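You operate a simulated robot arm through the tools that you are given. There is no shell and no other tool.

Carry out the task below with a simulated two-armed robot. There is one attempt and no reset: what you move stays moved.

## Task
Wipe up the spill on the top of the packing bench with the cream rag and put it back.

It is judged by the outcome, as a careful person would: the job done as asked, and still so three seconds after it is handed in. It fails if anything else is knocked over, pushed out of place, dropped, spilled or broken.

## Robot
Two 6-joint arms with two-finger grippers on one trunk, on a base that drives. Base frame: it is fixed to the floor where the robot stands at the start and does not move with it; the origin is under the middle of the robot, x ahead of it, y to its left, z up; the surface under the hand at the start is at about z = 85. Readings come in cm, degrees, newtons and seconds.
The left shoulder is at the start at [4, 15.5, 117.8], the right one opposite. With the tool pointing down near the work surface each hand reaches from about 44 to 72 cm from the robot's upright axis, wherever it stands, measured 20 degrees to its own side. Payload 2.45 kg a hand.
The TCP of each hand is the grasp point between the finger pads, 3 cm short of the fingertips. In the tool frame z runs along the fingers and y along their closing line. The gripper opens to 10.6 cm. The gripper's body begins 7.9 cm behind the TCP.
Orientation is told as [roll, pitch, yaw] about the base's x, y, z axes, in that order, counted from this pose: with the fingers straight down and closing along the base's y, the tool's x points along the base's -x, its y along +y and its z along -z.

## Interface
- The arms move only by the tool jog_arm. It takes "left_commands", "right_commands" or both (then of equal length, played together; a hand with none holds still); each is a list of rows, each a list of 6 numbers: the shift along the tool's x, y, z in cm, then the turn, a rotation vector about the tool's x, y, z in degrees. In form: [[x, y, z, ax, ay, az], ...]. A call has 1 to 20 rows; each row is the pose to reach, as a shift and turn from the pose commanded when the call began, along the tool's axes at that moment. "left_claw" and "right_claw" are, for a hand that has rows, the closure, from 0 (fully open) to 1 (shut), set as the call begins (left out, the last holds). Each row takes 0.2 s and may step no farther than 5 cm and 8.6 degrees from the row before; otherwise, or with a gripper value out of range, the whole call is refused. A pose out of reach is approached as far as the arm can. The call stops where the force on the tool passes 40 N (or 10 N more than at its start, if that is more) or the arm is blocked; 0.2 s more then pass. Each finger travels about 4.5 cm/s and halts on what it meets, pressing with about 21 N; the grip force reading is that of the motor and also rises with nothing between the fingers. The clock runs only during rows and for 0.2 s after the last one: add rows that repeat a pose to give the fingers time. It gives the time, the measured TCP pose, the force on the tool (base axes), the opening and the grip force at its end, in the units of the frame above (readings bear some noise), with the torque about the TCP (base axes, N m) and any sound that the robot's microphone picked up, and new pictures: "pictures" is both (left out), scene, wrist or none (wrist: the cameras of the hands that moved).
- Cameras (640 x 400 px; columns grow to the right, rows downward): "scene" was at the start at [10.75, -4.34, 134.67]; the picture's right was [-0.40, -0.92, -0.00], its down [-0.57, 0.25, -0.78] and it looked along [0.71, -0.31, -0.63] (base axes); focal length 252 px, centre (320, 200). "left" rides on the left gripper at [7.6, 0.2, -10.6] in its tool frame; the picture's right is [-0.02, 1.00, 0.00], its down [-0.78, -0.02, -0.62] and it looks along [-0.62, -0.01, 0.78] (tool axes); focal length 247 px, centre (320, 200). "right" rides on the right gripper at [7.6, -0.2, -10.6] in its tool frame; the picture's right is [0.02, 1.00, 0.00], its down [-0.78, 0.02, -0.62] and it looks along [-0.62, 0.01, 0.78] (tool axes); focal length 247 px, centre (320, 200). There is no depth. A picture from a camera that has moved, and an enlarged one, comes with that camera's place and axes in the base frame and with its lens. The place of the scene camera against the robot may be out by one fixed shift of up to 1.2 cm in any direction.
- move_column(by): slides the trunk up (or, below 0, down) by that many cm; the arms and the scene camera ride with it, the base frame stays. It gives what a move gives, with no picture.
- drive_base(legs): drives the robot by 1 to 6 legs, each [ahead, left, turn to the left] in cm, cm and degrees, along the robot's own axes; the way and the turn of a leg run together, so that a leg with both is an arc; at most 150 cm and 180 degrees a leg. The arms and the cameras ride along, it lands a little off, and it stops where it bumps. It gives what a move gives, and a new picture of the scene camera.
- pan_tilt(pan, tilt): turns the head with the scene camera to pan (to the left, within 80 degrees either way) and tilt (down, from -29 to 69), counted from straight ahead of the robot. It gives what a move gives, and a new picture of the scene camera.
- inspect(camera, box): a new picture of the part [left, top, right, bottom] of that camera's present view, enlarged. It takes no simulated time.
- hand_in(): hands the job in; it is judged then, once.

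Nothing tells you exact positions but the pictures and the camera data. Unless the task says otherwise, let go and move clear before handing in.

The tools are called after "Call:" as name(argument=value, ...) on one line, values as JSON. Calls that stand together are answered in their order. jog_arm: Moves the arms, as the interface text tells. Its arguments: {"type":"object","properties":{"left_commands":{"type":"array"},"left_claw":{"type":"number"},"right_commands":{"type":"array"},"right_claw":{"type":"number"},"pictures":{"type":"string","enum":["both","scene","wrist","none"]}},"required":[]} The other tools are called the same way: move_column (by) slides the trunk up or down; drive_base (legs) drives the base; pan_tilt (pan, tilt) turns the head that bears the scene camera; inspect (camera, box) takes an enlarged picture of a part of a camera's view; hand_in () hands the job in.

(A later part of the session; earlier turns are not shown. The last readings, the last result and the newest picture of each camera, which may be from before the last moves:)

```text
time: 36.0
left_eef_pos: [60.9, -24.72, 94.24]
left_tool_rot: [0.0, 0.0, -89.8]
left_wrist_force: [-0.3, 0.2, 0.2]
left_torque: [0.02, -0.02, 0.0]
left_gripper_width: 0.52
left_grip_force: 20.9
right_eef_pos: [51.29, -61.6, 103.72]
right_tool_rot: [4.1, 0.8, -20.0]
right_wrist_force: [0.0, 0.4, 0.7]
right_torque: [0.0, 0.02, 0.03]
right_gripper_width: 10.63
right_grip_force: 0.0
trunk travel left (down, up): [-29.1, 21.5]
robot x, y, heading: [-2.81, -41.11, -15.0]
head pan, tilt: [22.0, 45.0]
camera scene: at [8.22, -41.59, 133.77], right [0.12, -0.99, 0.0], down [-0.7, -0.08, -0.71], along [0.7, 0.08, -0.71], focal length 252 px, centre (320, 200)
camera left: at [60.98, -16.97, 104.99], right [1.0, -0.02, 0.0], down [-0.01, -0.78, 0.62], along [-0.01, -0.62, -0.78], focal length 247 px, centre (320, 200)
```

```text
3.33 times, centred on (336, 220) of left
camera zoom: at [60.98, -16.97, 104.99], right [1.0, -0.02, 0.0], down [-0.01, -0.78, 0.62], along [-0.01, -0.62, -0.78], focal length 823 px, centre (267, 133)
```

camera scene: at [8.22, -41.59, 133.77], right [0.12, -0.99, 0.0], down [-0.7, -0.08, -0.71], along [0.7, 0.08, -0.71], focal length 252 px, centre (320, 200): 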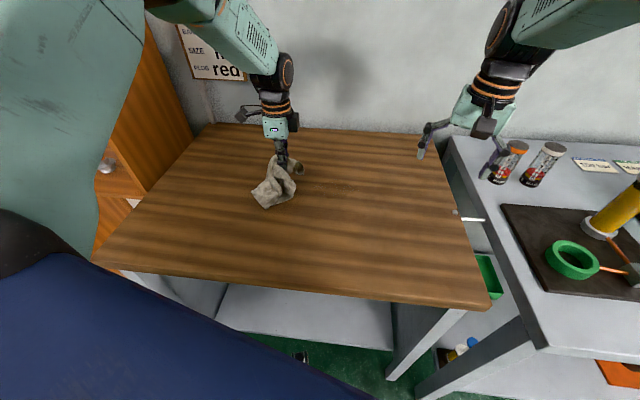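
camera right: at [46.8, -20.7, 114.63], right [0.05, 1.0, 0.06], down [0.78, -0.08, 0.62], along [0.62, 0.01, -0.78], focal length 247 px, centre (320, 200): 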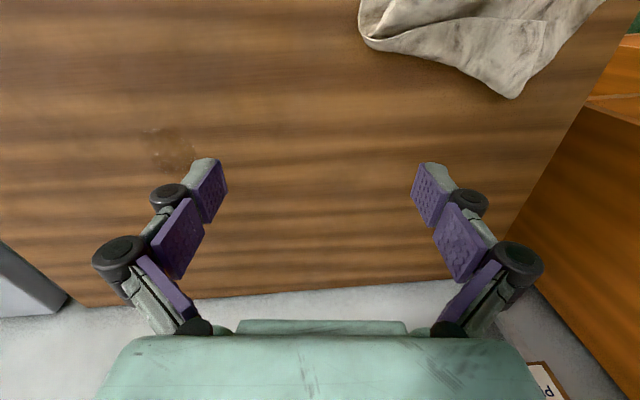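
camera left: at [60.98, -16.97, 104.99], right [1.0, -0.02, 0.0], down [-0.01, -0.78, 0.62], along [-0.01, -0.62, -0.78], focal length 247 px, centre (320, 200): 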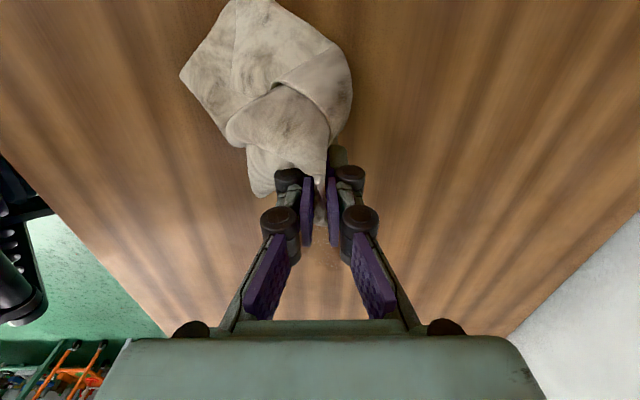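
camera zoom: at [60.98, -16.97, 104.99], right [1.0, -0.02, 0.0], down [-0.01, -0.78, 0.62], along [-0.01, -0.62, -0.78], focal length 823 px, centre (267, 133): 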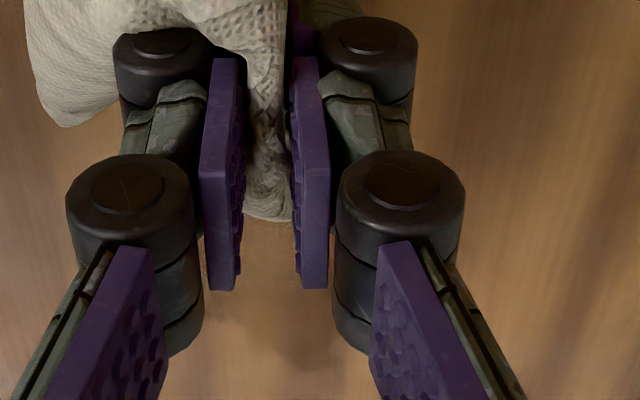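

The spill has mostly been smeared into a thin wet film (x 57–65, y -34 to -46), because only the pinched tip pressed on it. I'll raise the rag, lower it straight down so its bulk bunches under the fingertips on the wet area, and press with that.

Call:
jog_arm(left_commands=[[-1, 0, -4, 0, 0, 0], [-3, 0, -8, 0, 0, 0], [-6, 0, -12, 0, 0, 0], [-10, 0, -15, 0, 0, 0], [-14, 0, -16, 0, 0, 0], [-16.5, 0, -16, 0, 0, 0], [-16.5, 0, -16, 0, 0, 0], [-16.5, 0, -16, 0, 0, 0], [-16.5, 0, -16, 0, 0, 0]])

Call:
inspect(camera="scene", box=[260, 120, 420, 220])

```text
time: 38.0
left_eef_pos: [61.05, -41.11, 110.22]
left_tool_rot: [-0.1, 0.0, -89.9]
left_wrist_force: [0.2, 0.5, -0.5]
left_torque: [-0.03, -0.01, 0.01]
left_gripper_width: 0.51
left_grip_force: 21.4
right_eef_pos: [51.28, -61.7, 103.89]
right_tool_rot: [4.0, 0.7, -20.0]
right_wrist_force: [0.0, -0.4, 0.9]
right_torque: [-0.02, -0.01, 0.02]
right_gripper_width: 10.64
right_grip_force: 0.0
trunk travel left (down, up): [-29.1, 21.5]
robot x, y, heading: [-2.72, -40.67, -15.2]
head pan, tilt: [22.0, 45.0]
camera scene: at [8.23, -41.6, 133.77], right [0.12, -0.99, 0.0], down [-0.7, -0.08, -0.71], along [0.7, 0.08, -0.71], focal length 252 px, centre (320, 200)
camera left: at [61.18, -33.4, 120.92], right [1.0, -0.02, 0.0], down [-0.01, -0.78, 0.62], along [-0.01, -0.62, -0.78], focal length 247 px, centre (320, 200)
```

scene: 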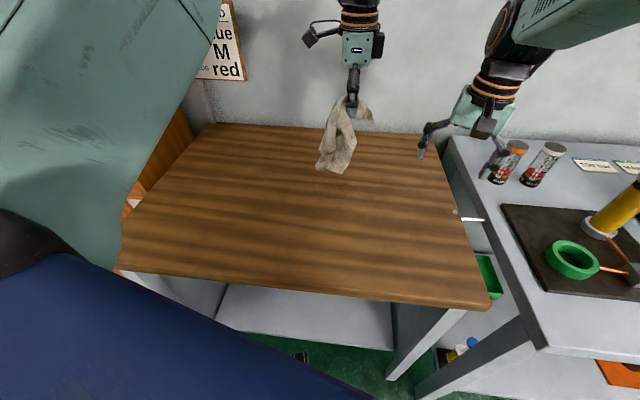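
left: 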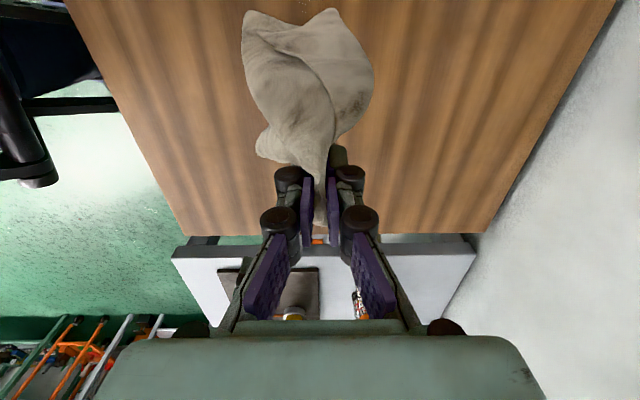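

```text
4.00 times, centred on (340, 170) of scene
camera zoom: at [8.23, -41.6, 133.77], right [0.12, -0.99, 0.0], down [-0.7, -0.08, -0.71], along [0.7, 0.08, -0.71], focal length 1010 px, centre (240, 320)
```

zoom: 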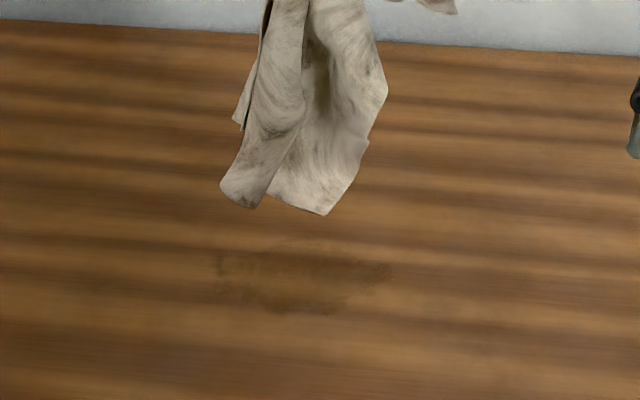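

The rag hangs slightly toward +y. I'll touch its bulk down on the wet area and bring the fingers over on top so the cloth folds underneath.

Call:
jog_arm(left_commands=[[-3, 0, 2, 0, 0, 0], [-5, 0, 5, 0, 0, 0], [-5, 0, 9, 0, 0, 0], [-4, 0, 12, 0, 0, 0], [-2, 0, 15, 0, 0, 0], [0, 0, 17.5, 0, 0, 0], [1, 0, 19, 0, 0, 0], [1, 0, 19.8, 0, 0, 0]])

Call:
inspect(camera="scene", box=[260, 120, 420, 220])

```text
time: 39.8
left_eef_pos: [61.08, -40.13, 90.45]
left_tool_rot: [0.0, 0.0, -89.8]
left_wrist_force: [-0.1, -0.8, -0.6]
left_torque: [0.0, 0.02, 0.02]
left_gripper_width: 0.51
left_grip_force: 20.9
right_eef_pos: [51.24, -61.59, 103.74]
right_tool_rot: [4.0, 0.7, -20.0]
right_wrist_force: [0.4, -0.4, 0.0]
right_torque: [-0.02, 0.05, 0.01]
right_gripper_width: 10.61
right_grip_force: 0.0
trunk travel left (down, up): [-29.1, 21.5]
robot x, y, heading: [-2.51, -40.78, -15.1]
head pan, tilt: [22.0, 45.0]
camera scene: at [8.23, -41.61, 133.77], right [0.12, -0.99, 0.0], down [-0.7, -0.08, -0.71], along [0.7, 0.08, -0.71], focal length 252 px, centre (320, 200)
camera left: at [61.17, -32.37, 101.15], right [1.0, -0.02, 0.0], down [-0.01, -0.78, 0.62], along [-0.01, -0.62, -0.78], focal length 247 px, centre (320, 200)
```

scene: 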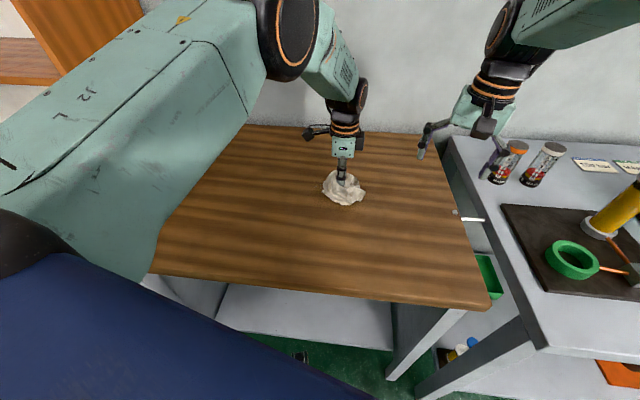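
left: 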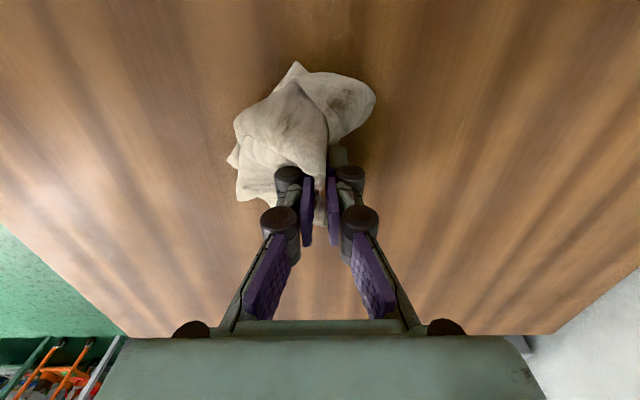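

```text
4.00 times, centred on (340, 170) of scene
camera zoom: at [8.23, -41.61, 133.77], right [0.12, -0.99, 0.0], down [-0.7, -0.08, -0.71], along [0.7, 0.08, -0.71], focal length 1010 px, centre (240, 320)
```

zoom: 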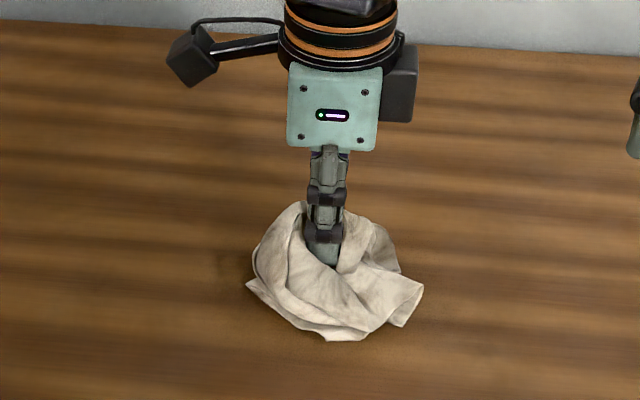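

The rag is now bunched into a wad right over the wet area. I'll press down gently and wipe in overlapping strokes.

Call:
jog_arm(left_commands=[[0, 0, 1.2, 0, 0, 0], [0, 0, 1.6, 0, 0, 0], [0, 1.5, 1.6, 0, 0, 0], [0, 3.5, 1.6, 0, 0, 0], [-2, 3.5, 1.6, 0, 0, 0], [-4, 2.5, 1.6, 0, 0, 0], [-5.5, 0, 1.6, 0, 0, 0], [-5, -2, 1.6, 0, 0, 0], [-3, -3.5, 1.6, 0, 0, 0], [0, -3.8, 1.6, 0, 0, 0], [3, -3.5, 1.6, 0, 0, 0], [5, -2, 1.6, 0, 0, 0], [6, 0, 1.6, 0, 0, 0], [5, 2, 1.6, 0, 0, 0], [3, 3.5, 1.6, 0, 0, 0], [1, 2, 1.6, 0, 0, 0], [-2, 1, 1.6, 0, 0, 0], [-2, -1, 1.6, 0, 0, 0], [1, -1, 1.6, 0, 0, 0], [3, 0, 1.6, 0, 0, 0]])

Call:
inspect(camera="scene", box=[260, 120, 420, 220])

```text
time: 44.0
left_eef_pos: [61.1, -37.1, 88.72]
left_tool_rot: [0.0, -0.1, -89.8]
left_wrist_force: [-0.4, 0.7, 0.3]
left_torque: [0.0, 0.0, 0.0]
left_gripper_width: 0.5
left_grip_force: 21.5
right_eef_pos: [51.26, -61.72, 103.72]
right_tool_rot: [3.8, 0.7, -20.2]
right_wrist_force: [0.5, 0.2, -0.1]
right_torque: [0.03, -0.02, 0.0]
right_gripper_width: 10.59
right_grip_force: 0.1
trunk travel left (down, up): [-29.1, 21.5]
robot x, y, heading: [-2.46, -41.04, -15.2]
head pan, tilt: [22.0, 45.0]
camera scene: at [8.25, -41.57, 133.76], right [0.12, -0.99, 0.0], down [-0.7, -0.08, -0.71], along [0.7, 0.08, -0.71], focal length 252 px, centre (320, 200)
camera left: at [61.18, -29.42, 99.5], right [1.0, -0.02, 0.0], down [-0.01, -0.78, 0.62], along [-0.01, -0.62, -0.78], focal length 247 px, centre (320, 200)
```

scene: 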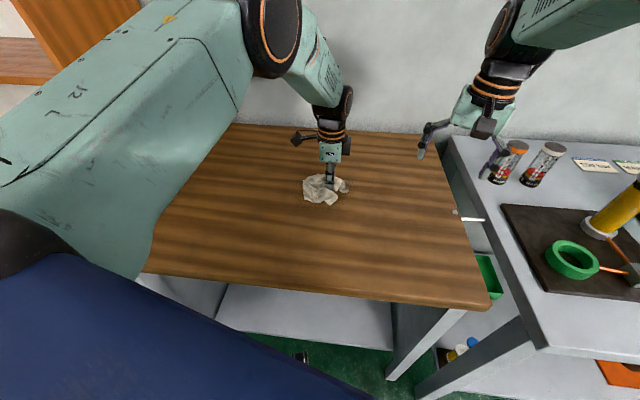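
left: 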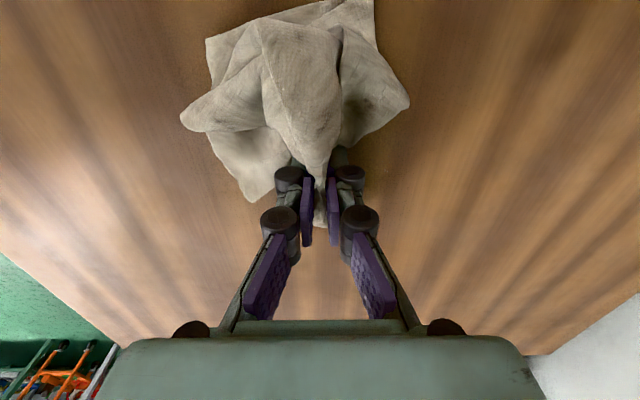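

```text
4.00 times, centred on (340, 170) of scene
camera zoom: at [8.25, -41.57, 133.76], right [0.12, -0.99, 0.0], down [-0.7, -0.08, -0.71], along [0.7, 0.08, -0.71], focal length 1010 px, centre (240, 320)
```

zoom: 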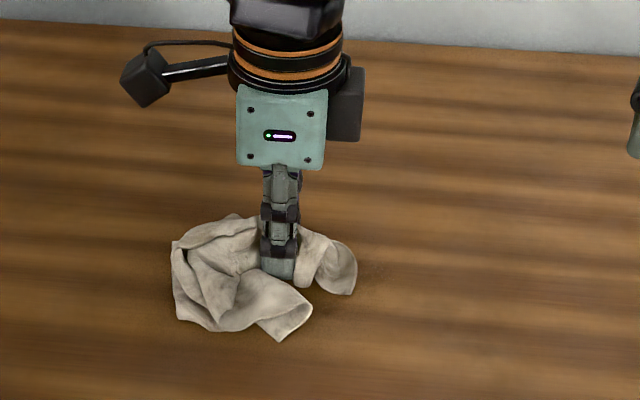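

The exposed wood on the right now looks clean. I'll lift and move aside to check what remains.

Call:
jog_arm(left_commands=[[0, 0, -4, 0, 0, 0], [0, 0, -9, 0, 0, 0], [2, 0, -14, 0, 0, 0], [5, 0, -18, 0, 0, 0], [9, 0, -18, 0, 0, 0], [12, 0, -18, 0, 0, 0], [12, 0, -18, 0, 0, 0]])

Call:
inspect(camera="scene", box=[260, 140, 420, 240])

Call:
inspect(camera="scene", box=[300, 165, 380, 215])

```text
refused: row 3 steps farther than a row can; nothing moved
```

```text
4.00 times, centred on (340, 190) of scene
camera zoom: at [8.25, -41.57, 133.76], right [0.12, -0.99, 0.0], down [-0.7, -0.08, -0.71], along [0.7, 0.08, -0.71], focal length 1010 px, centre (240, 240)
```

zoom: 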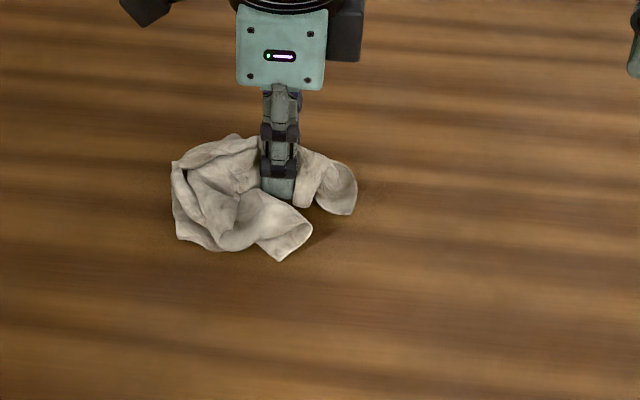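

```text
8.00 times, centred on (340, 190) of scene
camera zoom: at [8.25, -41.57, 133.76], right [0.12, -0.99, 0.0], down [-0.7, -0.08, -0.71], along [0.7, 0.08, -0.71], focal length 2020 px, centre (160, 280)
```

zoom: 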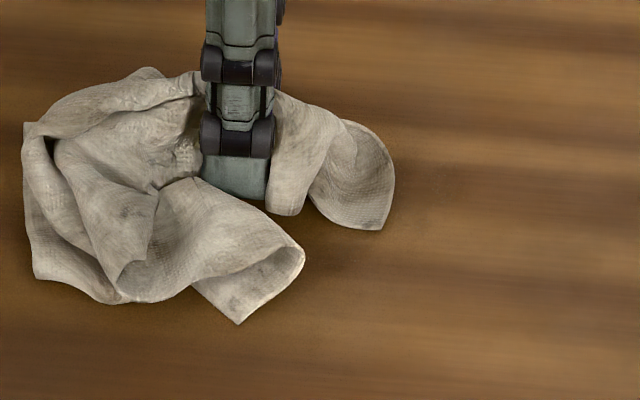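

One row stepped too far, so the move was refused. I'll repeat the lift with smaller steps to check the surface.

Call:
jog_arm(left_commands=[[0, 0, -4, 0, 0, 0], [0, 0, -8, 0, 0, 0], [1, 0, -12, 0, 0, 0], [3, 0, -16, 0, 0, 0], [6, 0, -18, 0, 0, 0], [10, 0, -18, 0, 0, 0], [13, 0, -18, 0, 0, 0], [13, 0, -18, 0, 0, 0]])

Call:
inspect(camera="scene", box=[260, 140, 420, 240])

Call:
inspect(camera="scene", box=[300, 165, 380, 215])

```text
time: 45.8
left_eef_pos: [60.7, -24.24, 106.95]
left_tool_rot: [0.1, -0.1, -89.8]
left_wrist_force: [0.2, 0.4, 0.2]
left_torque: [0.04, -0.02, -0.07]
left_gripper_width: 0.5
left_grip_force: 20.5
right_eef_pos: [51.1, -61.8, 103.66]
right_tool_rot: [4.0, 0.6, -20.0]
right_wrist_force: [0.6, -0.1, 0.3]
right_torque: [-0.03, -0.01, 0.0]
right_gripper_width: 10.61
right_grip_force: 0.0
trunk travel left (down, up): [-29.1, 21.5]
robot x, y, heading: [-2.52, -40.71, -15.0]
head pan, tilt: [22.0, 45.0]
camera scene: at [8.09, -41.72, 133.78], right [0.12, -0.99, 0.0], down [-0.7, -0.08, -0.71], along [0.7, 0.08, -0.71], focal length 252 px, centre (320, 200)
camera left: at [60.87, -16.46, 117.55], right [1.0, -0.02, 0.0], down [-0.01, -0.78, 0.62], along [-0.01, -0.62, -0.78], focal length 247 px, centre (320, 200)
```

scene: 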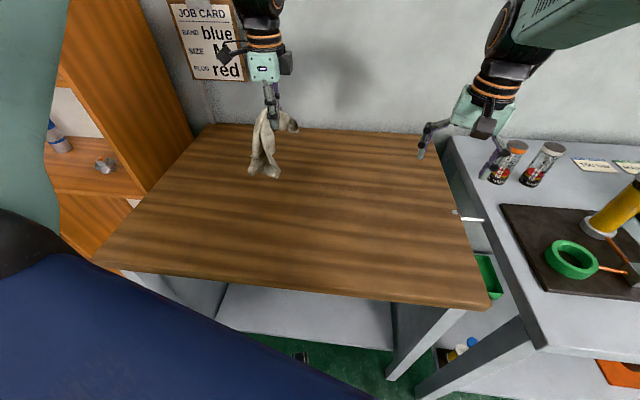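
left: 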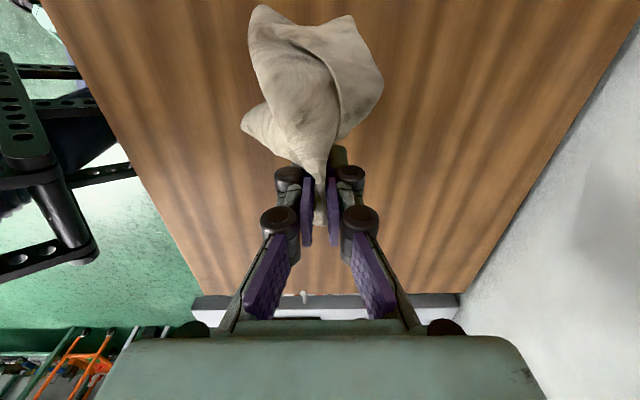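

```text
4.00 times, centred on (340, 190) of scene
camera zoom: at [8.09, -41.72, 133.78], right [0.12, -0.99, 0.0], down [-0.7, -0.08, -0.71], along [0.7, 0.08, -0.71], focal length 1010 px, centre (240, 240)
```

zoom: 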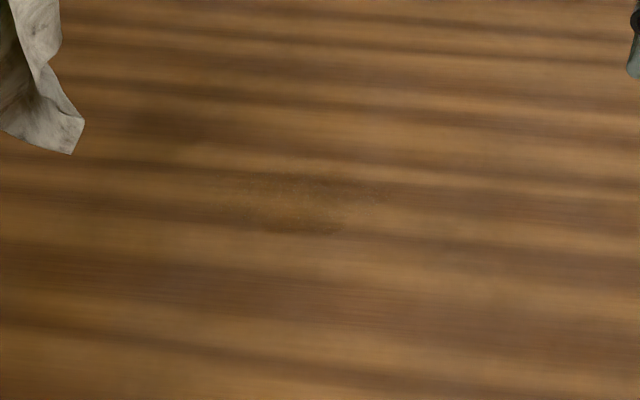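

```text
8.00 times, centred on (340, 190) of scene
camera zoom: at [8.09, -41.72, 133.78], right [0.12, -0.99, 0.0], down [-0.7, -0.08, -0.71], along [0.7, 0.08, -0.71], focal length 2020 px, centre (160, 280)
```

zoom: 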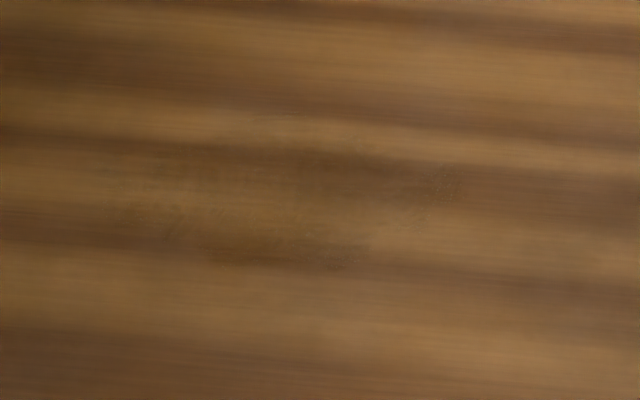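

Most of the liquid is gone, with only a faint residue left over about x 57–65, y -34 to -46. I'll repeat the wad-and-press wipe.

Call:
jog_arm(left_commands=[[-4, 0, 0, 0, 0, 0], [-8, 0, 0, 0, 0, 0], [-12, 0, 0, 0, 0, 0], [-16, 0, 0, 0, 0, 0], [-20, 0, 0, 0, 0, 0], [-22, 0, 2, 0, 0, 0], [-22, 0, 6, 0, 0, 0], [-21, 0, 9, 0, 0, 0], [-19, 0, 12, 0, 0, 0], [-17, 0, 15, 0, 0, 0], [-16, 0, 17, 0, 0, 0], [-16, 0, 18, 0, 0, 0]], pictures="wrist")

Call:
jog_arm(left_commands=[[0, 1.5, 0, 0, 0, 0], [-1, 3.5, 0.2, 0, 0, 0], [-3, 3.5, 0.2, 0, 0, 0], [-5, 2, 0.2, 0, 0, 0], [-6, 0, 0.2, 0, 0, 0], [-5, -2, 0.2, 0, 0, 0], [-3, -3.5, 0.2, 0, 0, 0], [0, -4, 0.2, 0, 0, 0], [3, -3.5, 0.2, 0, 0, 0], [5, -2, 0.2, 0, 0, 0], [6, 0, 0.2, 0, 0, 0], [5, 2, 0.2, 0, 0, 0], [3, 4, 0.2, 0, 0, 0], [0, 2, 0.2, 0, 0, 0], [-3, 1, 0.2, 0, 0, 0], [-5, 0, 0.2, 0, 0, 0], [-3, -1.5, 0.2, 0, 0, 0], [0, -2, 0.2, 0, 0, 0], [3, -1, 0.2, 0, 0, 0], [5, 0, 0.2, 0, 0, 0]], pictures="wrist")

Call:
jog_arm(left_commands=[[0, 0, -4, 0, 0, 0], [0, 0, -8, 0, 0, 0], [1, 0, -12, 0, 0, 0], [3, 0, -16, 0, 0, 0], [6, 0, -18, 0, 0, 0], [10, 0, -18, 0, 0, 0], [12, 0, -18, 0, 0, 0], [12, 0, -18, 0, 0, 0]], pictures="scene")

Call:
inspect(camera="scene", box=[300, 165, 380, 215])

```text
time: 48.4
left_eef_pos: [61.13, -40.22, 88.87]
left_tool_rot: [0.2, -0.1, -89.8]
left_wrist_force: [-0.3, -0.6, 2.8]
left_torque: [0.01, -0.01, -0.01]
left_gripper_width: 0.52
left_grip_force: 20.7
right_eef_pos: [51.25, -61.61, 103.87]
right_tool_rot: [4.0, 0.6, -20.0]
right_wrist_force: [-0.3, 0.5, 0.1]
right_torque: [0.02, -0.01, -0.02]
right_gripper_width: 10.61
right_grip_force: 0.0
trunk travel left (down, up): [-29.1, 21.5]
robot x, y, heading: [-2.9, -40.71, -15.2]
head pan, tilt: [22.0, 45.0]
camera left: at [61.15, -32.39, 99.59], right [1.0, -0.02, 0.0], down [-0.02, -0.78, 0.62], along [-0.01, -0.62, -0.78], focal length 247 px, centre (320, 200)
```

left: 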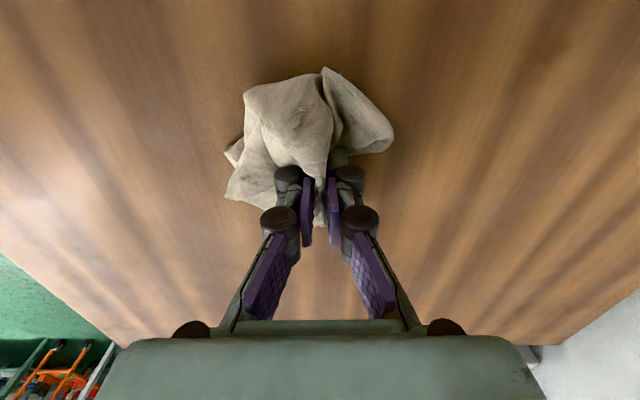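

```text
time: 52.5
left_eef_pos: [60.86, -35.09, 88.78]
left_tool_rot: [0.2, -0.1, -89.8]
left_wrist_force: [0.5, 0.4, 0.8]
left_torque: [0.0, -0.03, 0.01]
left_gripper_width: 0.5
left_grip_force: 20.7
right_eef_pos: [51.25, -61.54, 103.91]
right_tool_rot: [3.9, 0.6, -20.1]
right_wrist_force: [0.0, -0.5, 0.7]
right_torque: [-0.03, -0.04, 0.0]
right_gripper_width: 10.6
right_grip_force: 0.1
trunk travel left (down, up): [-29.1, 21.5]
robot x, y, heading: [-2.6, -40.72, -15.3]
head pan, tilt: [22.0, 45.0]
camera left: at [61.08, -27.26, 99.47], right [1.0, -0.02, 0.0], down [-0.02, -0.78, 0.62], along [-0.01, -0.62, -0.78], focal length 247 px, centre (320, 200)
```

left: 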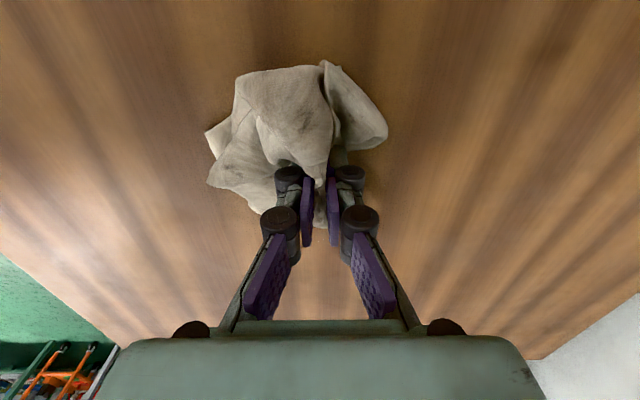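

```text
time: 54.4
left_eef_pos: [60.86, -23.25, 106.72]
left_tool_rot: [0.1, 0.0, -89.8]
left_wrist_force: [0.3, 0.0, 1.1]
left_torque: [0.02, -0.05, -0.04]
left_gripper_width: 0.5
left_grip_force: 21.1
right_eef_pos: [51.2, -61.67, 103.89]
right_tool_rot: [4.0, 0.6, -20.0]
right_wrist_force: [-0.3, -0.4, -0.2]
right_torque: [-0.02, -0.05, 0.02]
right_gripper_width: 10.61
right_grip_force: 0.0
trunk travel left (down, up): [-29.1, 21.5]
robot x, y, heading: [-2.71, -40.76, -15.3]
head pan, tilt: [22.0, 45.0]
camera scene: at [8.11, -41.67, 133.78], right [0.12, -0.99, 0.0], down [-0.7, -0.08, -0.71], along [0.7, 0.08, -0.71], focal length 252 px, centre (320, 200)
```

scene: 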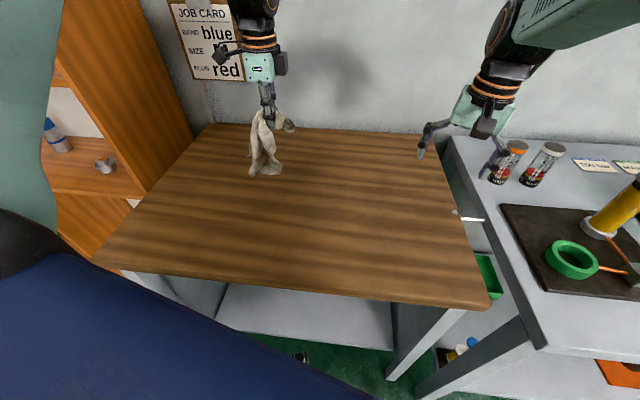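

```text
8.00 times, centred on (340, 190) of scene
camera zoom: at [8.11, -41.67, 133.78], right [0.12, -0.99, 0.0], down [-0.7, -0.08, -0.71], along [0.7, 0.08, -0.71], focal length 2020 px, centre (160, 280)
```

zoom: 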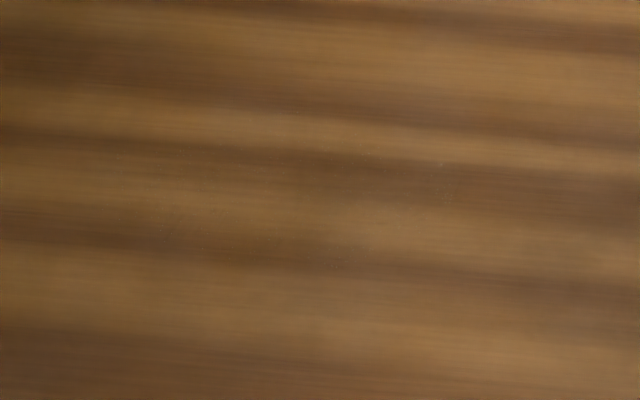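

Only a few tiny specks remain. One more, slightly wider, pass should finish it.

Call:
jog_arm(left_commands=[[-4, 0, 0, 0, 0, 0], [-8, 0, 0, 0, 0, 0], [-12, 0, 0, 0, 0, 0], [-16, 0, 0, 0, 0, 0], [-20, 0, 0, 0, 0, 0], [-23, 0, 2, 0, 0, 0], [-23, 0, 6, 0, 0, 0], [-22, 0, 9, 0, 0, 0], [-20, 0, 12, 0, 0, 0], [-18, 0, 15, 0, 0, 0], [-17, 0, 17, 0, 0, 0], [-17, 0, 18, 0, 0, 0]], pictures="none")

Call:
jog_arm(left_commands=[[0, 2, 0, 0, 0, 0], [-1, 4, 0.2, 0, 0, 0], [-3.5, 3.5, 0.2, 0, 0, 0], [-5.5, 2, 0.2, 0, 0, 0], [-6, 0, 0.2, 0, 0, 0], [-5.5, -2, 0.2, 0, 0, 0], [-3, -4, 0.2, 0, 0, 0], [0, -4.5, 0.2, 0, 0, 0], [3, -4, 0.2, 0, 0, 0], [5.5, -2, 0.2, 0, 0, 0], [6.5, 0, 0.2, 0, 0, 0], [5.5, 2, 0.2, 0, 0, 0], [3, 4, 0.2, 0, 0, 0], [0, 2, 0.2, 0, 0, 0], [-3, 1, 0.2, 0, 0, 0], [-5, 0, 0.2, 0, 0, 0], [-3, -1.5, 0.2, 0, 0, 0], [0, -2, 0.2, 0, 0, 0], [3, -1, 0.2, 0, 0, 0], [5, 0, 0.2, 0, 0, 0]], pictures="none")

Call:
jog_arm(left_commands=[[0, 0, -4, 0, 0, 0], [0, 0, -8, 0, 0, 0], [1, 0, -12, 0, 0, 0], [3, 0, -16, 0, 0, 0], [6, 0, -18, 0, 0, 0], [10, 0, -18, 0, 0, 0], [12, 0, -18, 0, 0, 0], [12, 0, -18, 0, 0, 0]], pictures="both")

Call:
inspect(camera="scene", box=[300, 165, 380, 215])

Call:
inspect(camera="scene", box=[240, 140, 432, 260])

```text
time: 57.0
left_eef_pos: [60.98, -40.15, 88.76]
left_tool_rot: [0.2, 0.0, -89.7]
left_wrist_force: [0.3, -0.2, 2.8]
left_torque: [0.04, -0.04, -0.06]
left_gripper_width: 0.49
left_grip_force: 21.0
right_eef_pos: [51.1, -61.6, 103.81]
right_tool_rot: [3.9, 0.6, -20.1]
right_wrist_force: [-0.2, 0.0, 0.8]
right_torque: [0.03, 0.04, 0.0]
right_gripper_width: 10.57
right_grip_force: 0.1
trunk travel left (down, up): [-29.1, 21.5]
robot x, y, heading: [-2.72, -40.71, -15.2]
head pan, tilt: [22.0, 45.0]
```

```text
time: 61.1
left_eef_pos: [60.92, -35.0, 88.53]
left_tool_rot: [0.1, 0.0, -89.7]
left_wrist_force: [0.0, -0.7, 0.6]
left_torque: [-0.05, -0.03, 0.02]
left_gripper_width: 0.51
left_grip_force: 21.8
right_eef_pos: [51.2, -61.62, 103.81]
right_tool_rot: [3.9, 0.6, -20.1]
right_wrist_force: [-0.1, -0.5, 0.9]
right_torque: [0.01, -0.03, 0.0]
right_gripper_width: 10.61
right_grip_force: 0.0
trunk travel left (down, up): [-29.1, 21.5]
robot x, y, heading: [-2.71, -41.32, -15.0]
head pan, tilt: [22.0, 45.0]
```

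```text
time: 63.0
left_eef_pos: [60.93, -23.13, 106.49]
left_tool_rot: [0.1, 0.0, -89.8]
left_wrist_force: [-0.5, -0.2, 0.6]
left_torque: [0.0, -0.03, 0.01]
left_gripper_width: 0.52
left_grip_force: 21.4
right_eef_pos: [51.13, -61.68, 103.91]
right_tool_rot: [4.0, 0.6, -20.0]
right_wrist_force: [-0.5, -0.3, -0.9]
right_torque: [-0.01, -0.02, 0.01]
right_gripper_width: 10.6
right_grip_force: 0.1
trunk travel left (down, up): [-29.1, 21.5]
robot x, y, heading: [-2.81, -40.49, -15.0]
head pan, tilt: [22.0, 45.0]
camera scene: at [8.09, -41.67, 133.78], right [0.12, -0.99, 0.0], down [-0.7, -0.08, -0.71], along [0.7, 0.08, -0.71], focal length 252 px, centre (320, 200)
camera left: at [60.96, -15.41, 117.24], right [1.0, -0.02, 0.0], down [-0.01, -0.78, 0.62], along [-0.01, -0.62, -0.78], focal length 247 px, centre (320, 200)
```

scene: 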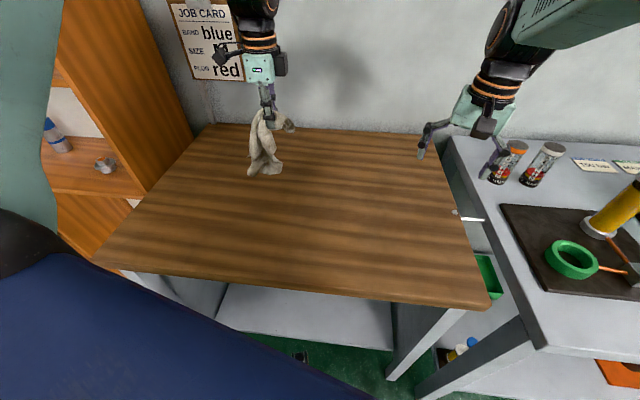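
left: 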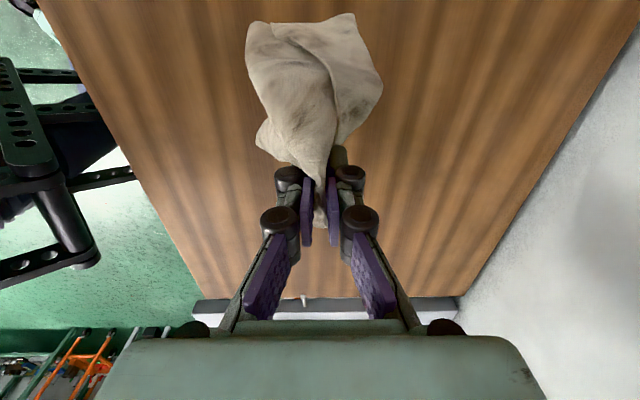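

```text
8.00 times, centred on (340, 190) of scene
camera zoom: at [8.09, -41.67, 133.78], right [0.12, -0.99, 0.0], down [-0.7, -0.08, -0.71], along [0.7, 0.08, -0.71], focal length 2020 px, centre (160, 280)
```

zoom: 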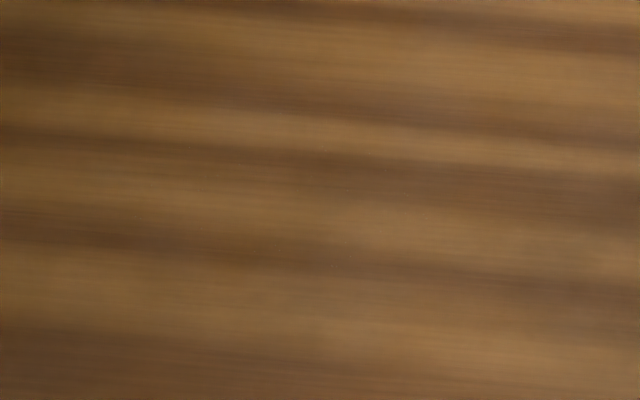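

```text
3.33 times, centred on (336, 200) of scene
camera zoom: at [8.09, -41.67, 133.78], right [0.12, -0.99, 0.0], down [-0.7, -0.08, -0.71], along [0.7, 0.08, -0.71], focal length 842 px, centre (267, 200)
```

zoom: 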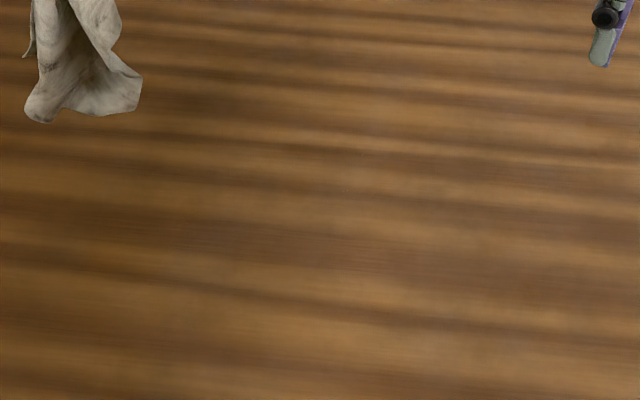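

The bench surface is clean. Now I'll carry the rag back and look before laying it out along +y as it was.

Call:
jog_arm(left_commands=[[4, -2.4, -1, 0, 0, 0], [8, -4.7, -1, 0, 0, 0], [12, -7, -1, 0, 0, 0], [16, -9.4, -1, 0, 0, 0], [20, -11.7, -1, 0, 0, 0], [24.1, -14.1, -1, 0, 0, 0], [24.1, -14.1, -1, 0, 0, 0], [24.1, -14.1, -1, 0, 0, 0]])

```text
time: 64.8
left_eef_pos: [50.84, 0.22, 106.85]
left_tool_rot: [0.1, 0.0, -89.8]
left_wrist_force: [-1.3, -0.2, 1.0]
left_torque: [0.0, 0.0, -0.01]
left_gripper_width: 0.52
left_grip_force: 20.8
left hand out of reach, approached as far as the arm can: row 5, 6, 7, 8
right_eef_pos: [51.06, -61.54, 103.9]
right_tool_rot: [4.0, 0.6, -20.0]
right_wrist_force: [-0.4, -0.5, 1.0]
right_torque: [0.0, 0.01, -0.03]
right_gripper_width: 10.61
right_grip_force: 0.0
trunk travel left (down, up): [-29.1, 21.5]
robot x, y, heading: [-2.66, -40.99, -15.2]
head pan, tilt: [22.0, 45.0]
camera scene: at [7.96, -41.52, 133.79], right [0.12, -0.99, 0.0], down [-0.7, -0.08, -0.71], along [0.7, 0.08, -0.71], focal length 252 px, centre (320, 200)
camera left: at [50.89, 8.01, 117.59], right [1.0, -0.02, 0.0], down [-0.01, -0.78, 0.62], along [-0.01, -0.62, -0.78], focal length 247 px, centre (320, 200)
```

scene: 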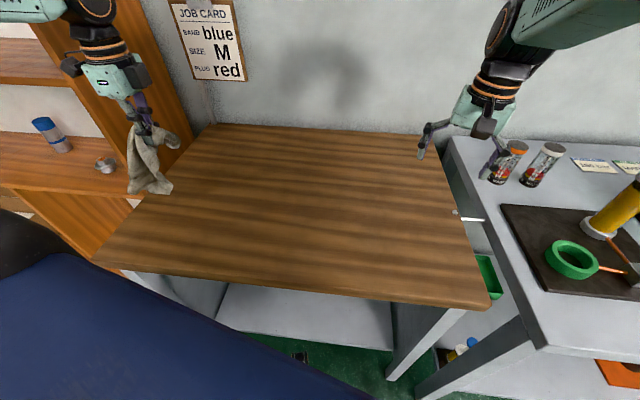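
left: 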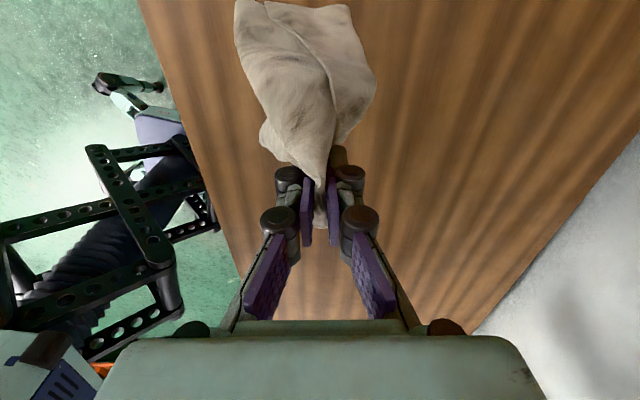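

At this base position the hand falls a few cm short of the rag's place in x. I'll pull the hand back, then return the base to the station where I picked the rag up.

Call:
jog_arm(left_commands=[[-3, 1.4, 0, 0, 0, 0], [-6, 2.8, 0, 0, 0, 0], [-10, 4.2, 0, 0, 0, 0], [-10, 4.2, 0, 0, 0, 0]], pictures="none")

Call:
drive_base(legs=[[-5, 5, 0]])

```text
time: 65.8
left_eef_pos: [55.28, -9.71, 106.85]
left_tool_rot: [0.2, -0.1, -89.9]
left_wrist_force: [1.4, 0.8, -0.6]
left_torque: [-0.04, -0.01, 0.0]
left_gripper_width: 0.49
left_grip_force: 20.7
right_eef_pos: [51.14, -61.48, 103.93]
right_tool_rot: [3.9, 0.6, -19.9]
right_wrist_force: [0.3, -0.9, -0.1]
right_torque: [-0.01, 0.02, 0.02]
right_gripper_width: 10.61
right_grip_force: 0.2
trunk travel left (down, up): [-29.1, 21.5]
robot x, y, heading: [-2.96, -40.95, -15.3]
head pan, tilt: [22.0, 45.0]
```

```text
time: 67.1
left_eef_pos: [51.67, -3.93, 106.83]
left_tool_rot: [0.0, 0.1, -89.9]
left_wrist_force: [0.2, 0.1, -0.7]
left_torque: [0.01, 0.02, -0.01]
left_gripper_width: 0.51
left_grip_force: 20.6
right_eef_pos: [47.8, -55.51, 103.66]
right_tool_rot: [3.8, 0.5, -19.7]
right_wrist_force: [-0.9, -0.9, 0.3]
right_torque: [0.02, 0.0, -0.03]
right_gripper_width: 10.56
right_grip_force: 0.0
trunk travel left (down, up): [-29.1, 21.5]
robot x, y, heading: [-6.47, -34.29, -15.1]
head pan, tilt: [22.0, 45.0]
camera scene: at [4.47, -35.27, 133.77], right [0.12, -0.99, 0.0], down [-0.7, -0.08, -0.71], along [0.7, 0.09, -0.71], focal length 252 px, centre (320, 200)
```

scene: 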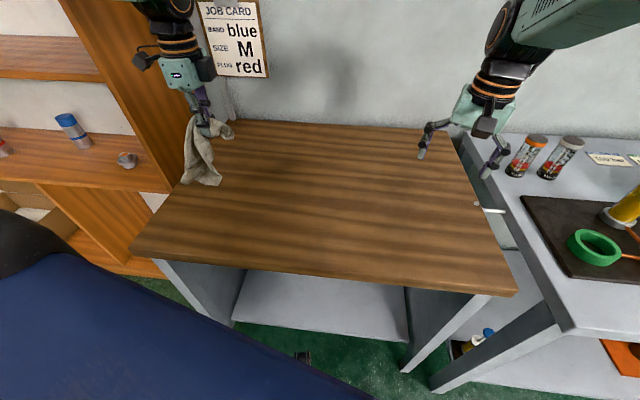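

I'm back at the pick-up station. I'll position above the rag's old place and lay it down, tail first toward +y, ending at the original grip point (46.8, -9.5).

Call:
jog_arm(left_commands=[[1.5, -2.5, 0, 0, 0, 0], [2.9, -4.9, 0, 0, 0, 0], [2.9, -4.9, 0, 0, 0, 0], [2.9, -4.9, 2, 0, 0, 0], [2, -4.9, 4, 0, 0, 0], [0.5, -4.9, 6, 0, 0, 0], [-1, -4.9, 8, 0, 0, 0], [-1, -4.9, 8, 0, 0, 0]])

```text
time: 68.9
left_eef_pos: [46.68, -4.71, 98.74]
left_tool_rot: [0.1, -0.1, -89.8]
left_wrist_force: [-0.8, 0.4, -0.5]
left_torque: [-0.05, 0.0, 0.03]
left_gripper_width: 0.5
left_grip_force: 20.6
right_eef_pos: [47.62, -55.15, 103.85]
right_tool_rot: [3.6, 0.4, -19.8]
right_wrist_force: [1.1, -0.6, 0.9]
right_torque: [-0.02, 0.01, -0.04]
right_gripper_width: 10.59
right_grip_force: 0.0
trunk travel left (down, up): [-29.1, 21.5]
robot x, y, heading: [-6.3, -34.39, -15.3]
head pan, tilt: [22.0, 45.0]
camera scene: at [4.25, -34.91, 133.79], right [0.12, -0.99, 0.0], down [-0.7, -0.09, -0.71], along [0.7, 0.08, -0.71], focal length 252 px, centre (320, 200)
camera left: at [46.78, 3.19, 109.48], right [1.0, -0.02, 0.0], down [-0.01, -0.78, 0.62], along [-0.01, -0.62, -0.78], focal length 247 px, centre (320, 200)
```

scene: 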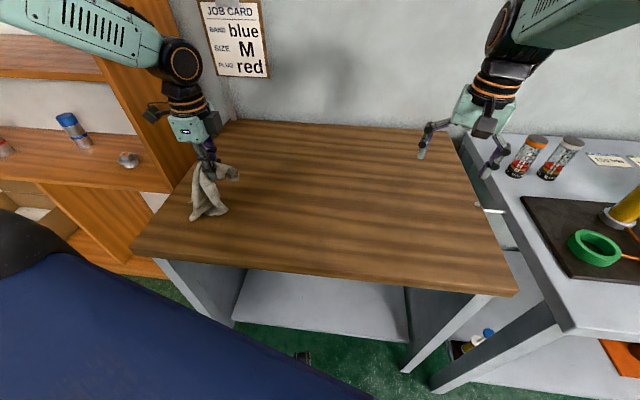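
left: 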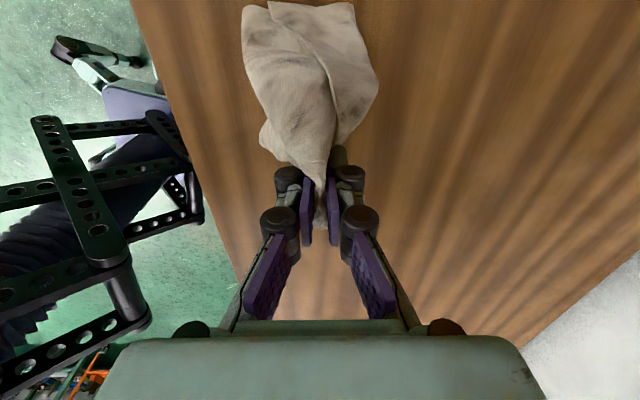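

The tail would land a bit short of its old spot. I'll go back up and farther toward +y, lower there, and then draw the hand back to the original grip point so the rag lies out flat.

Call:
jog_arm(left_commands=[[1, 0, -4, 0, 0, 0], [3, 0, -7, 0, 0, 0], [4.2, 0, -7, 0, 0, 0], [4.2, 0, -4, 0, 0, 0], [4.2, 0, -1, 0, 0, 0], [4.2, 0, 1.5, 0, 0, 0], [3.2, 0, 3.5, 0, 0, 0], [1.7, 0, 5.5, 0, 0, 0], [0, 0, 7, 0, 0, 0], [-1.7, 0, 8.5, 0, 0, 0], [-3.4, 0, 9.8, 0, 0, 0], [-5, 0, 10.3, 0, 0, 0]])

Call:
inspect(camera="scene", box=[140, 140, 300, 240])

```text
time: 71.5
left_eef_pos: [46.79, -9.78, 88.57]
left_tool_rot: [0.1, 0.1, -89.8]
left_wrist_force: [1.0, 1.2, 1.3]
left_torque: [0.05, -0.03, 0.0]
left_gripper_width: 0.5
left_grip_force: 20.6
right_eef_pos: [47.64, -55.36, 103.87]
right_tool_rot: [3.7, 0.6, -19.7]
right_wrist_force: [0.1, -0.2, 0.4]
right_torque: [0.0, 0.01, 0.01]
right_gripper_width: 10.62
right_grip_force: 0.0
trunk travel left (down, up): [-29.1, 21.5]
robot x, y, heading: [-6.5, -34.35, -14.8]
head pan, tilt: [22.0, 45.0]
camera scene: at [4.36, -35.17, 133.78], right [0.12, -0.99, 0.0], down [-0.7, -0.08, -0.71], along [0.7, 0.08, -0.71], focal length 252 px, centre (320, 200)
camera left: at [46.96, -2.03, 99.32], right [1.0, -0.02, 0.0], down [-0.01, -0.78, 0.62], along [-0.01, -0.62, -0.78], focal length 247 px, centre (320, 200)
```

scene: 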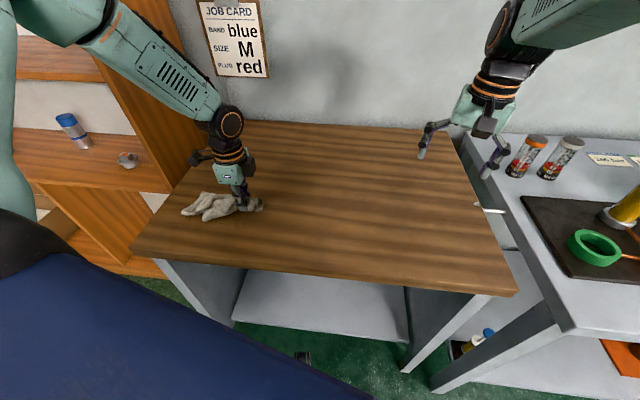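
left: 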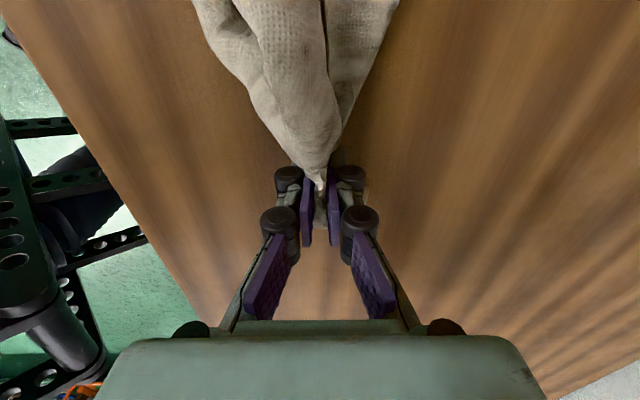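

```text
4.00 times, centred on (220, 190) of scene
camera zoom: at [4.36, -35.17, 133.78], right [0.12, -0.99, 0.0], down [-0.7, -0.08, -0.71], along [0.7, 0.08, -0.71], focal length 1010 px, centre (720, 240)
```

zoom: 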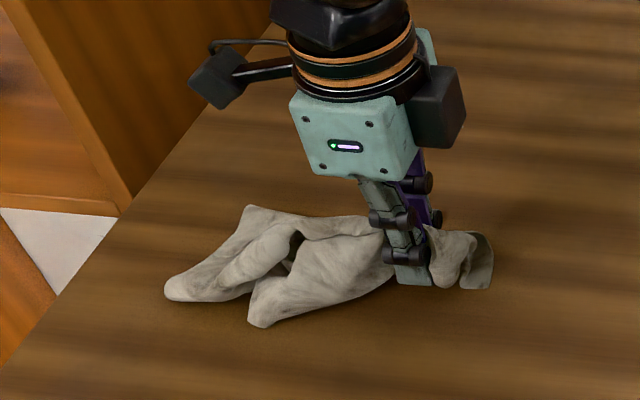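

The rag lies almost exactly where it began. I'll open the fingers and lift straight up.

Call:
jog_arm(left_commands=[[0, 0, 0, 0, 0, 0], [0, 0, 0, 0, 0, 0], [0, 0, 0, 0, 0, 0], [0, 0, 0, 0, 0, 0], [0, 0, 0, 0, 0, 0], [0, 0, 0, 0, 0, 0], [0, 0, 0, 0, 0, 0], [0, 0, -1, 0, 0, 0], [0, 0, -3, 0, 0, 0], [0, 0, -6, 0, 0, 0], [0, 0, -10, 0, 0, 0], [0, 0, -14, 0, 0, 0], [0, 0, -18, 0, 0, 0], [0, 0, -18, 0, 0, 0]], left_claw=0)

Call:
inspect(camera="scene", box=[140, 140, 300, 240])

```text
time: 74.5
left_eef_pos: [46.94, -9.69, 106.57]
left_tool_rot: [0.1, 0.0, -89.8]
left_wrist_force: [0.2, 0.0, -1.1]
left_torque: [-0.02, 0.0, -0.01]
left_gripper_width: 10.6
left_grip_force: 0.1
right_eef_pos: [47.87, -55.27, 103.72]
right_tool_rot: [3.7, 0.6, -19.8]
right_wrist_force: [1.1, -0.4, -0.5]
right_torque: [0.0, 0.0, -0.01]
right_gripper_width: 10.61
right_grip_force: 0.0
trunk travel left (down, up): [-29.1, 21.5]
robot x, y, heading: [-6.2, -34.28, -15.2]
head pan, tilt: [22.0, 45.0]
camera scene: at [4.44, -35.07, 133.77], right [0.12, -0.99, 0.0], down [-0.7, -0.08, -0.71], along [0.7, 0.08, -0.71], focal length 252 px, centre (320, 200)
camera left: at [47.04, -1.93, 117.23], right [1.0, -0.02, 0.0], down [-0.01, -0.78, 0.62], along [-0.01, -0.62, -0.78], focal length 247 px, centre (320, 200)
```

scene: 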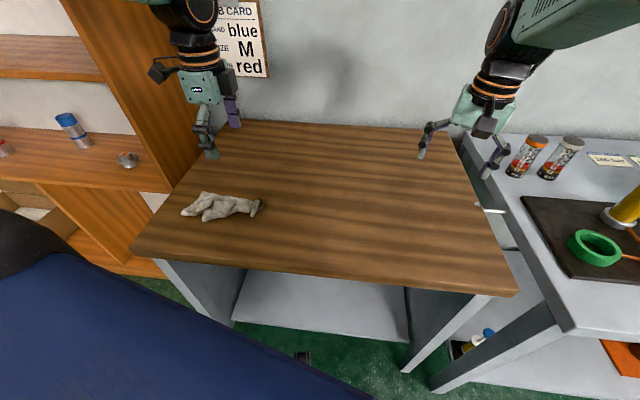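
left: 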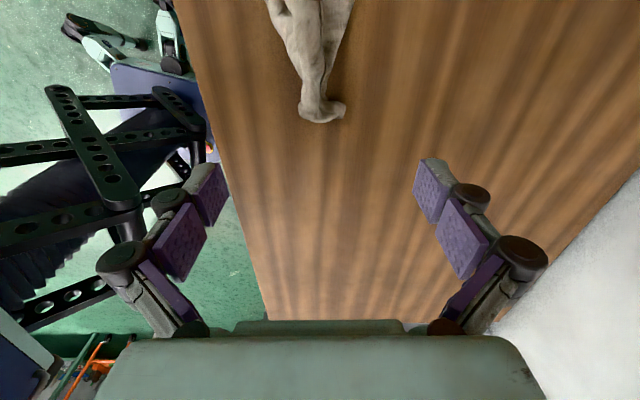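

```text
4.00 times, centred on (220, 190) of scene
camera zoom: at [4.44, -35.07, 133.77], right [0.12, -0.99, 0.0], down [-0.7, -0.08, -0.71], along [0.7, 0.08, -0.71], focal length 1010 px, centre (720, 240)
```

zoom: 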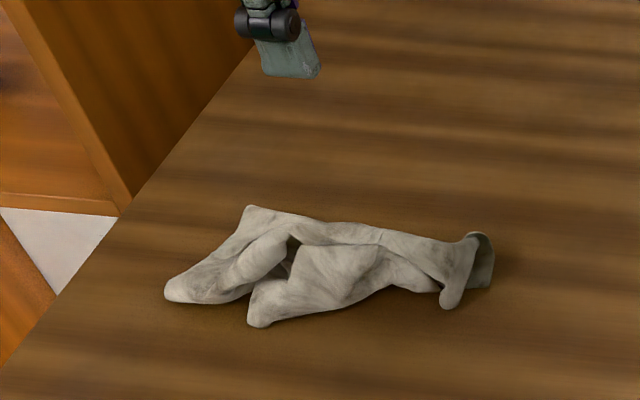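

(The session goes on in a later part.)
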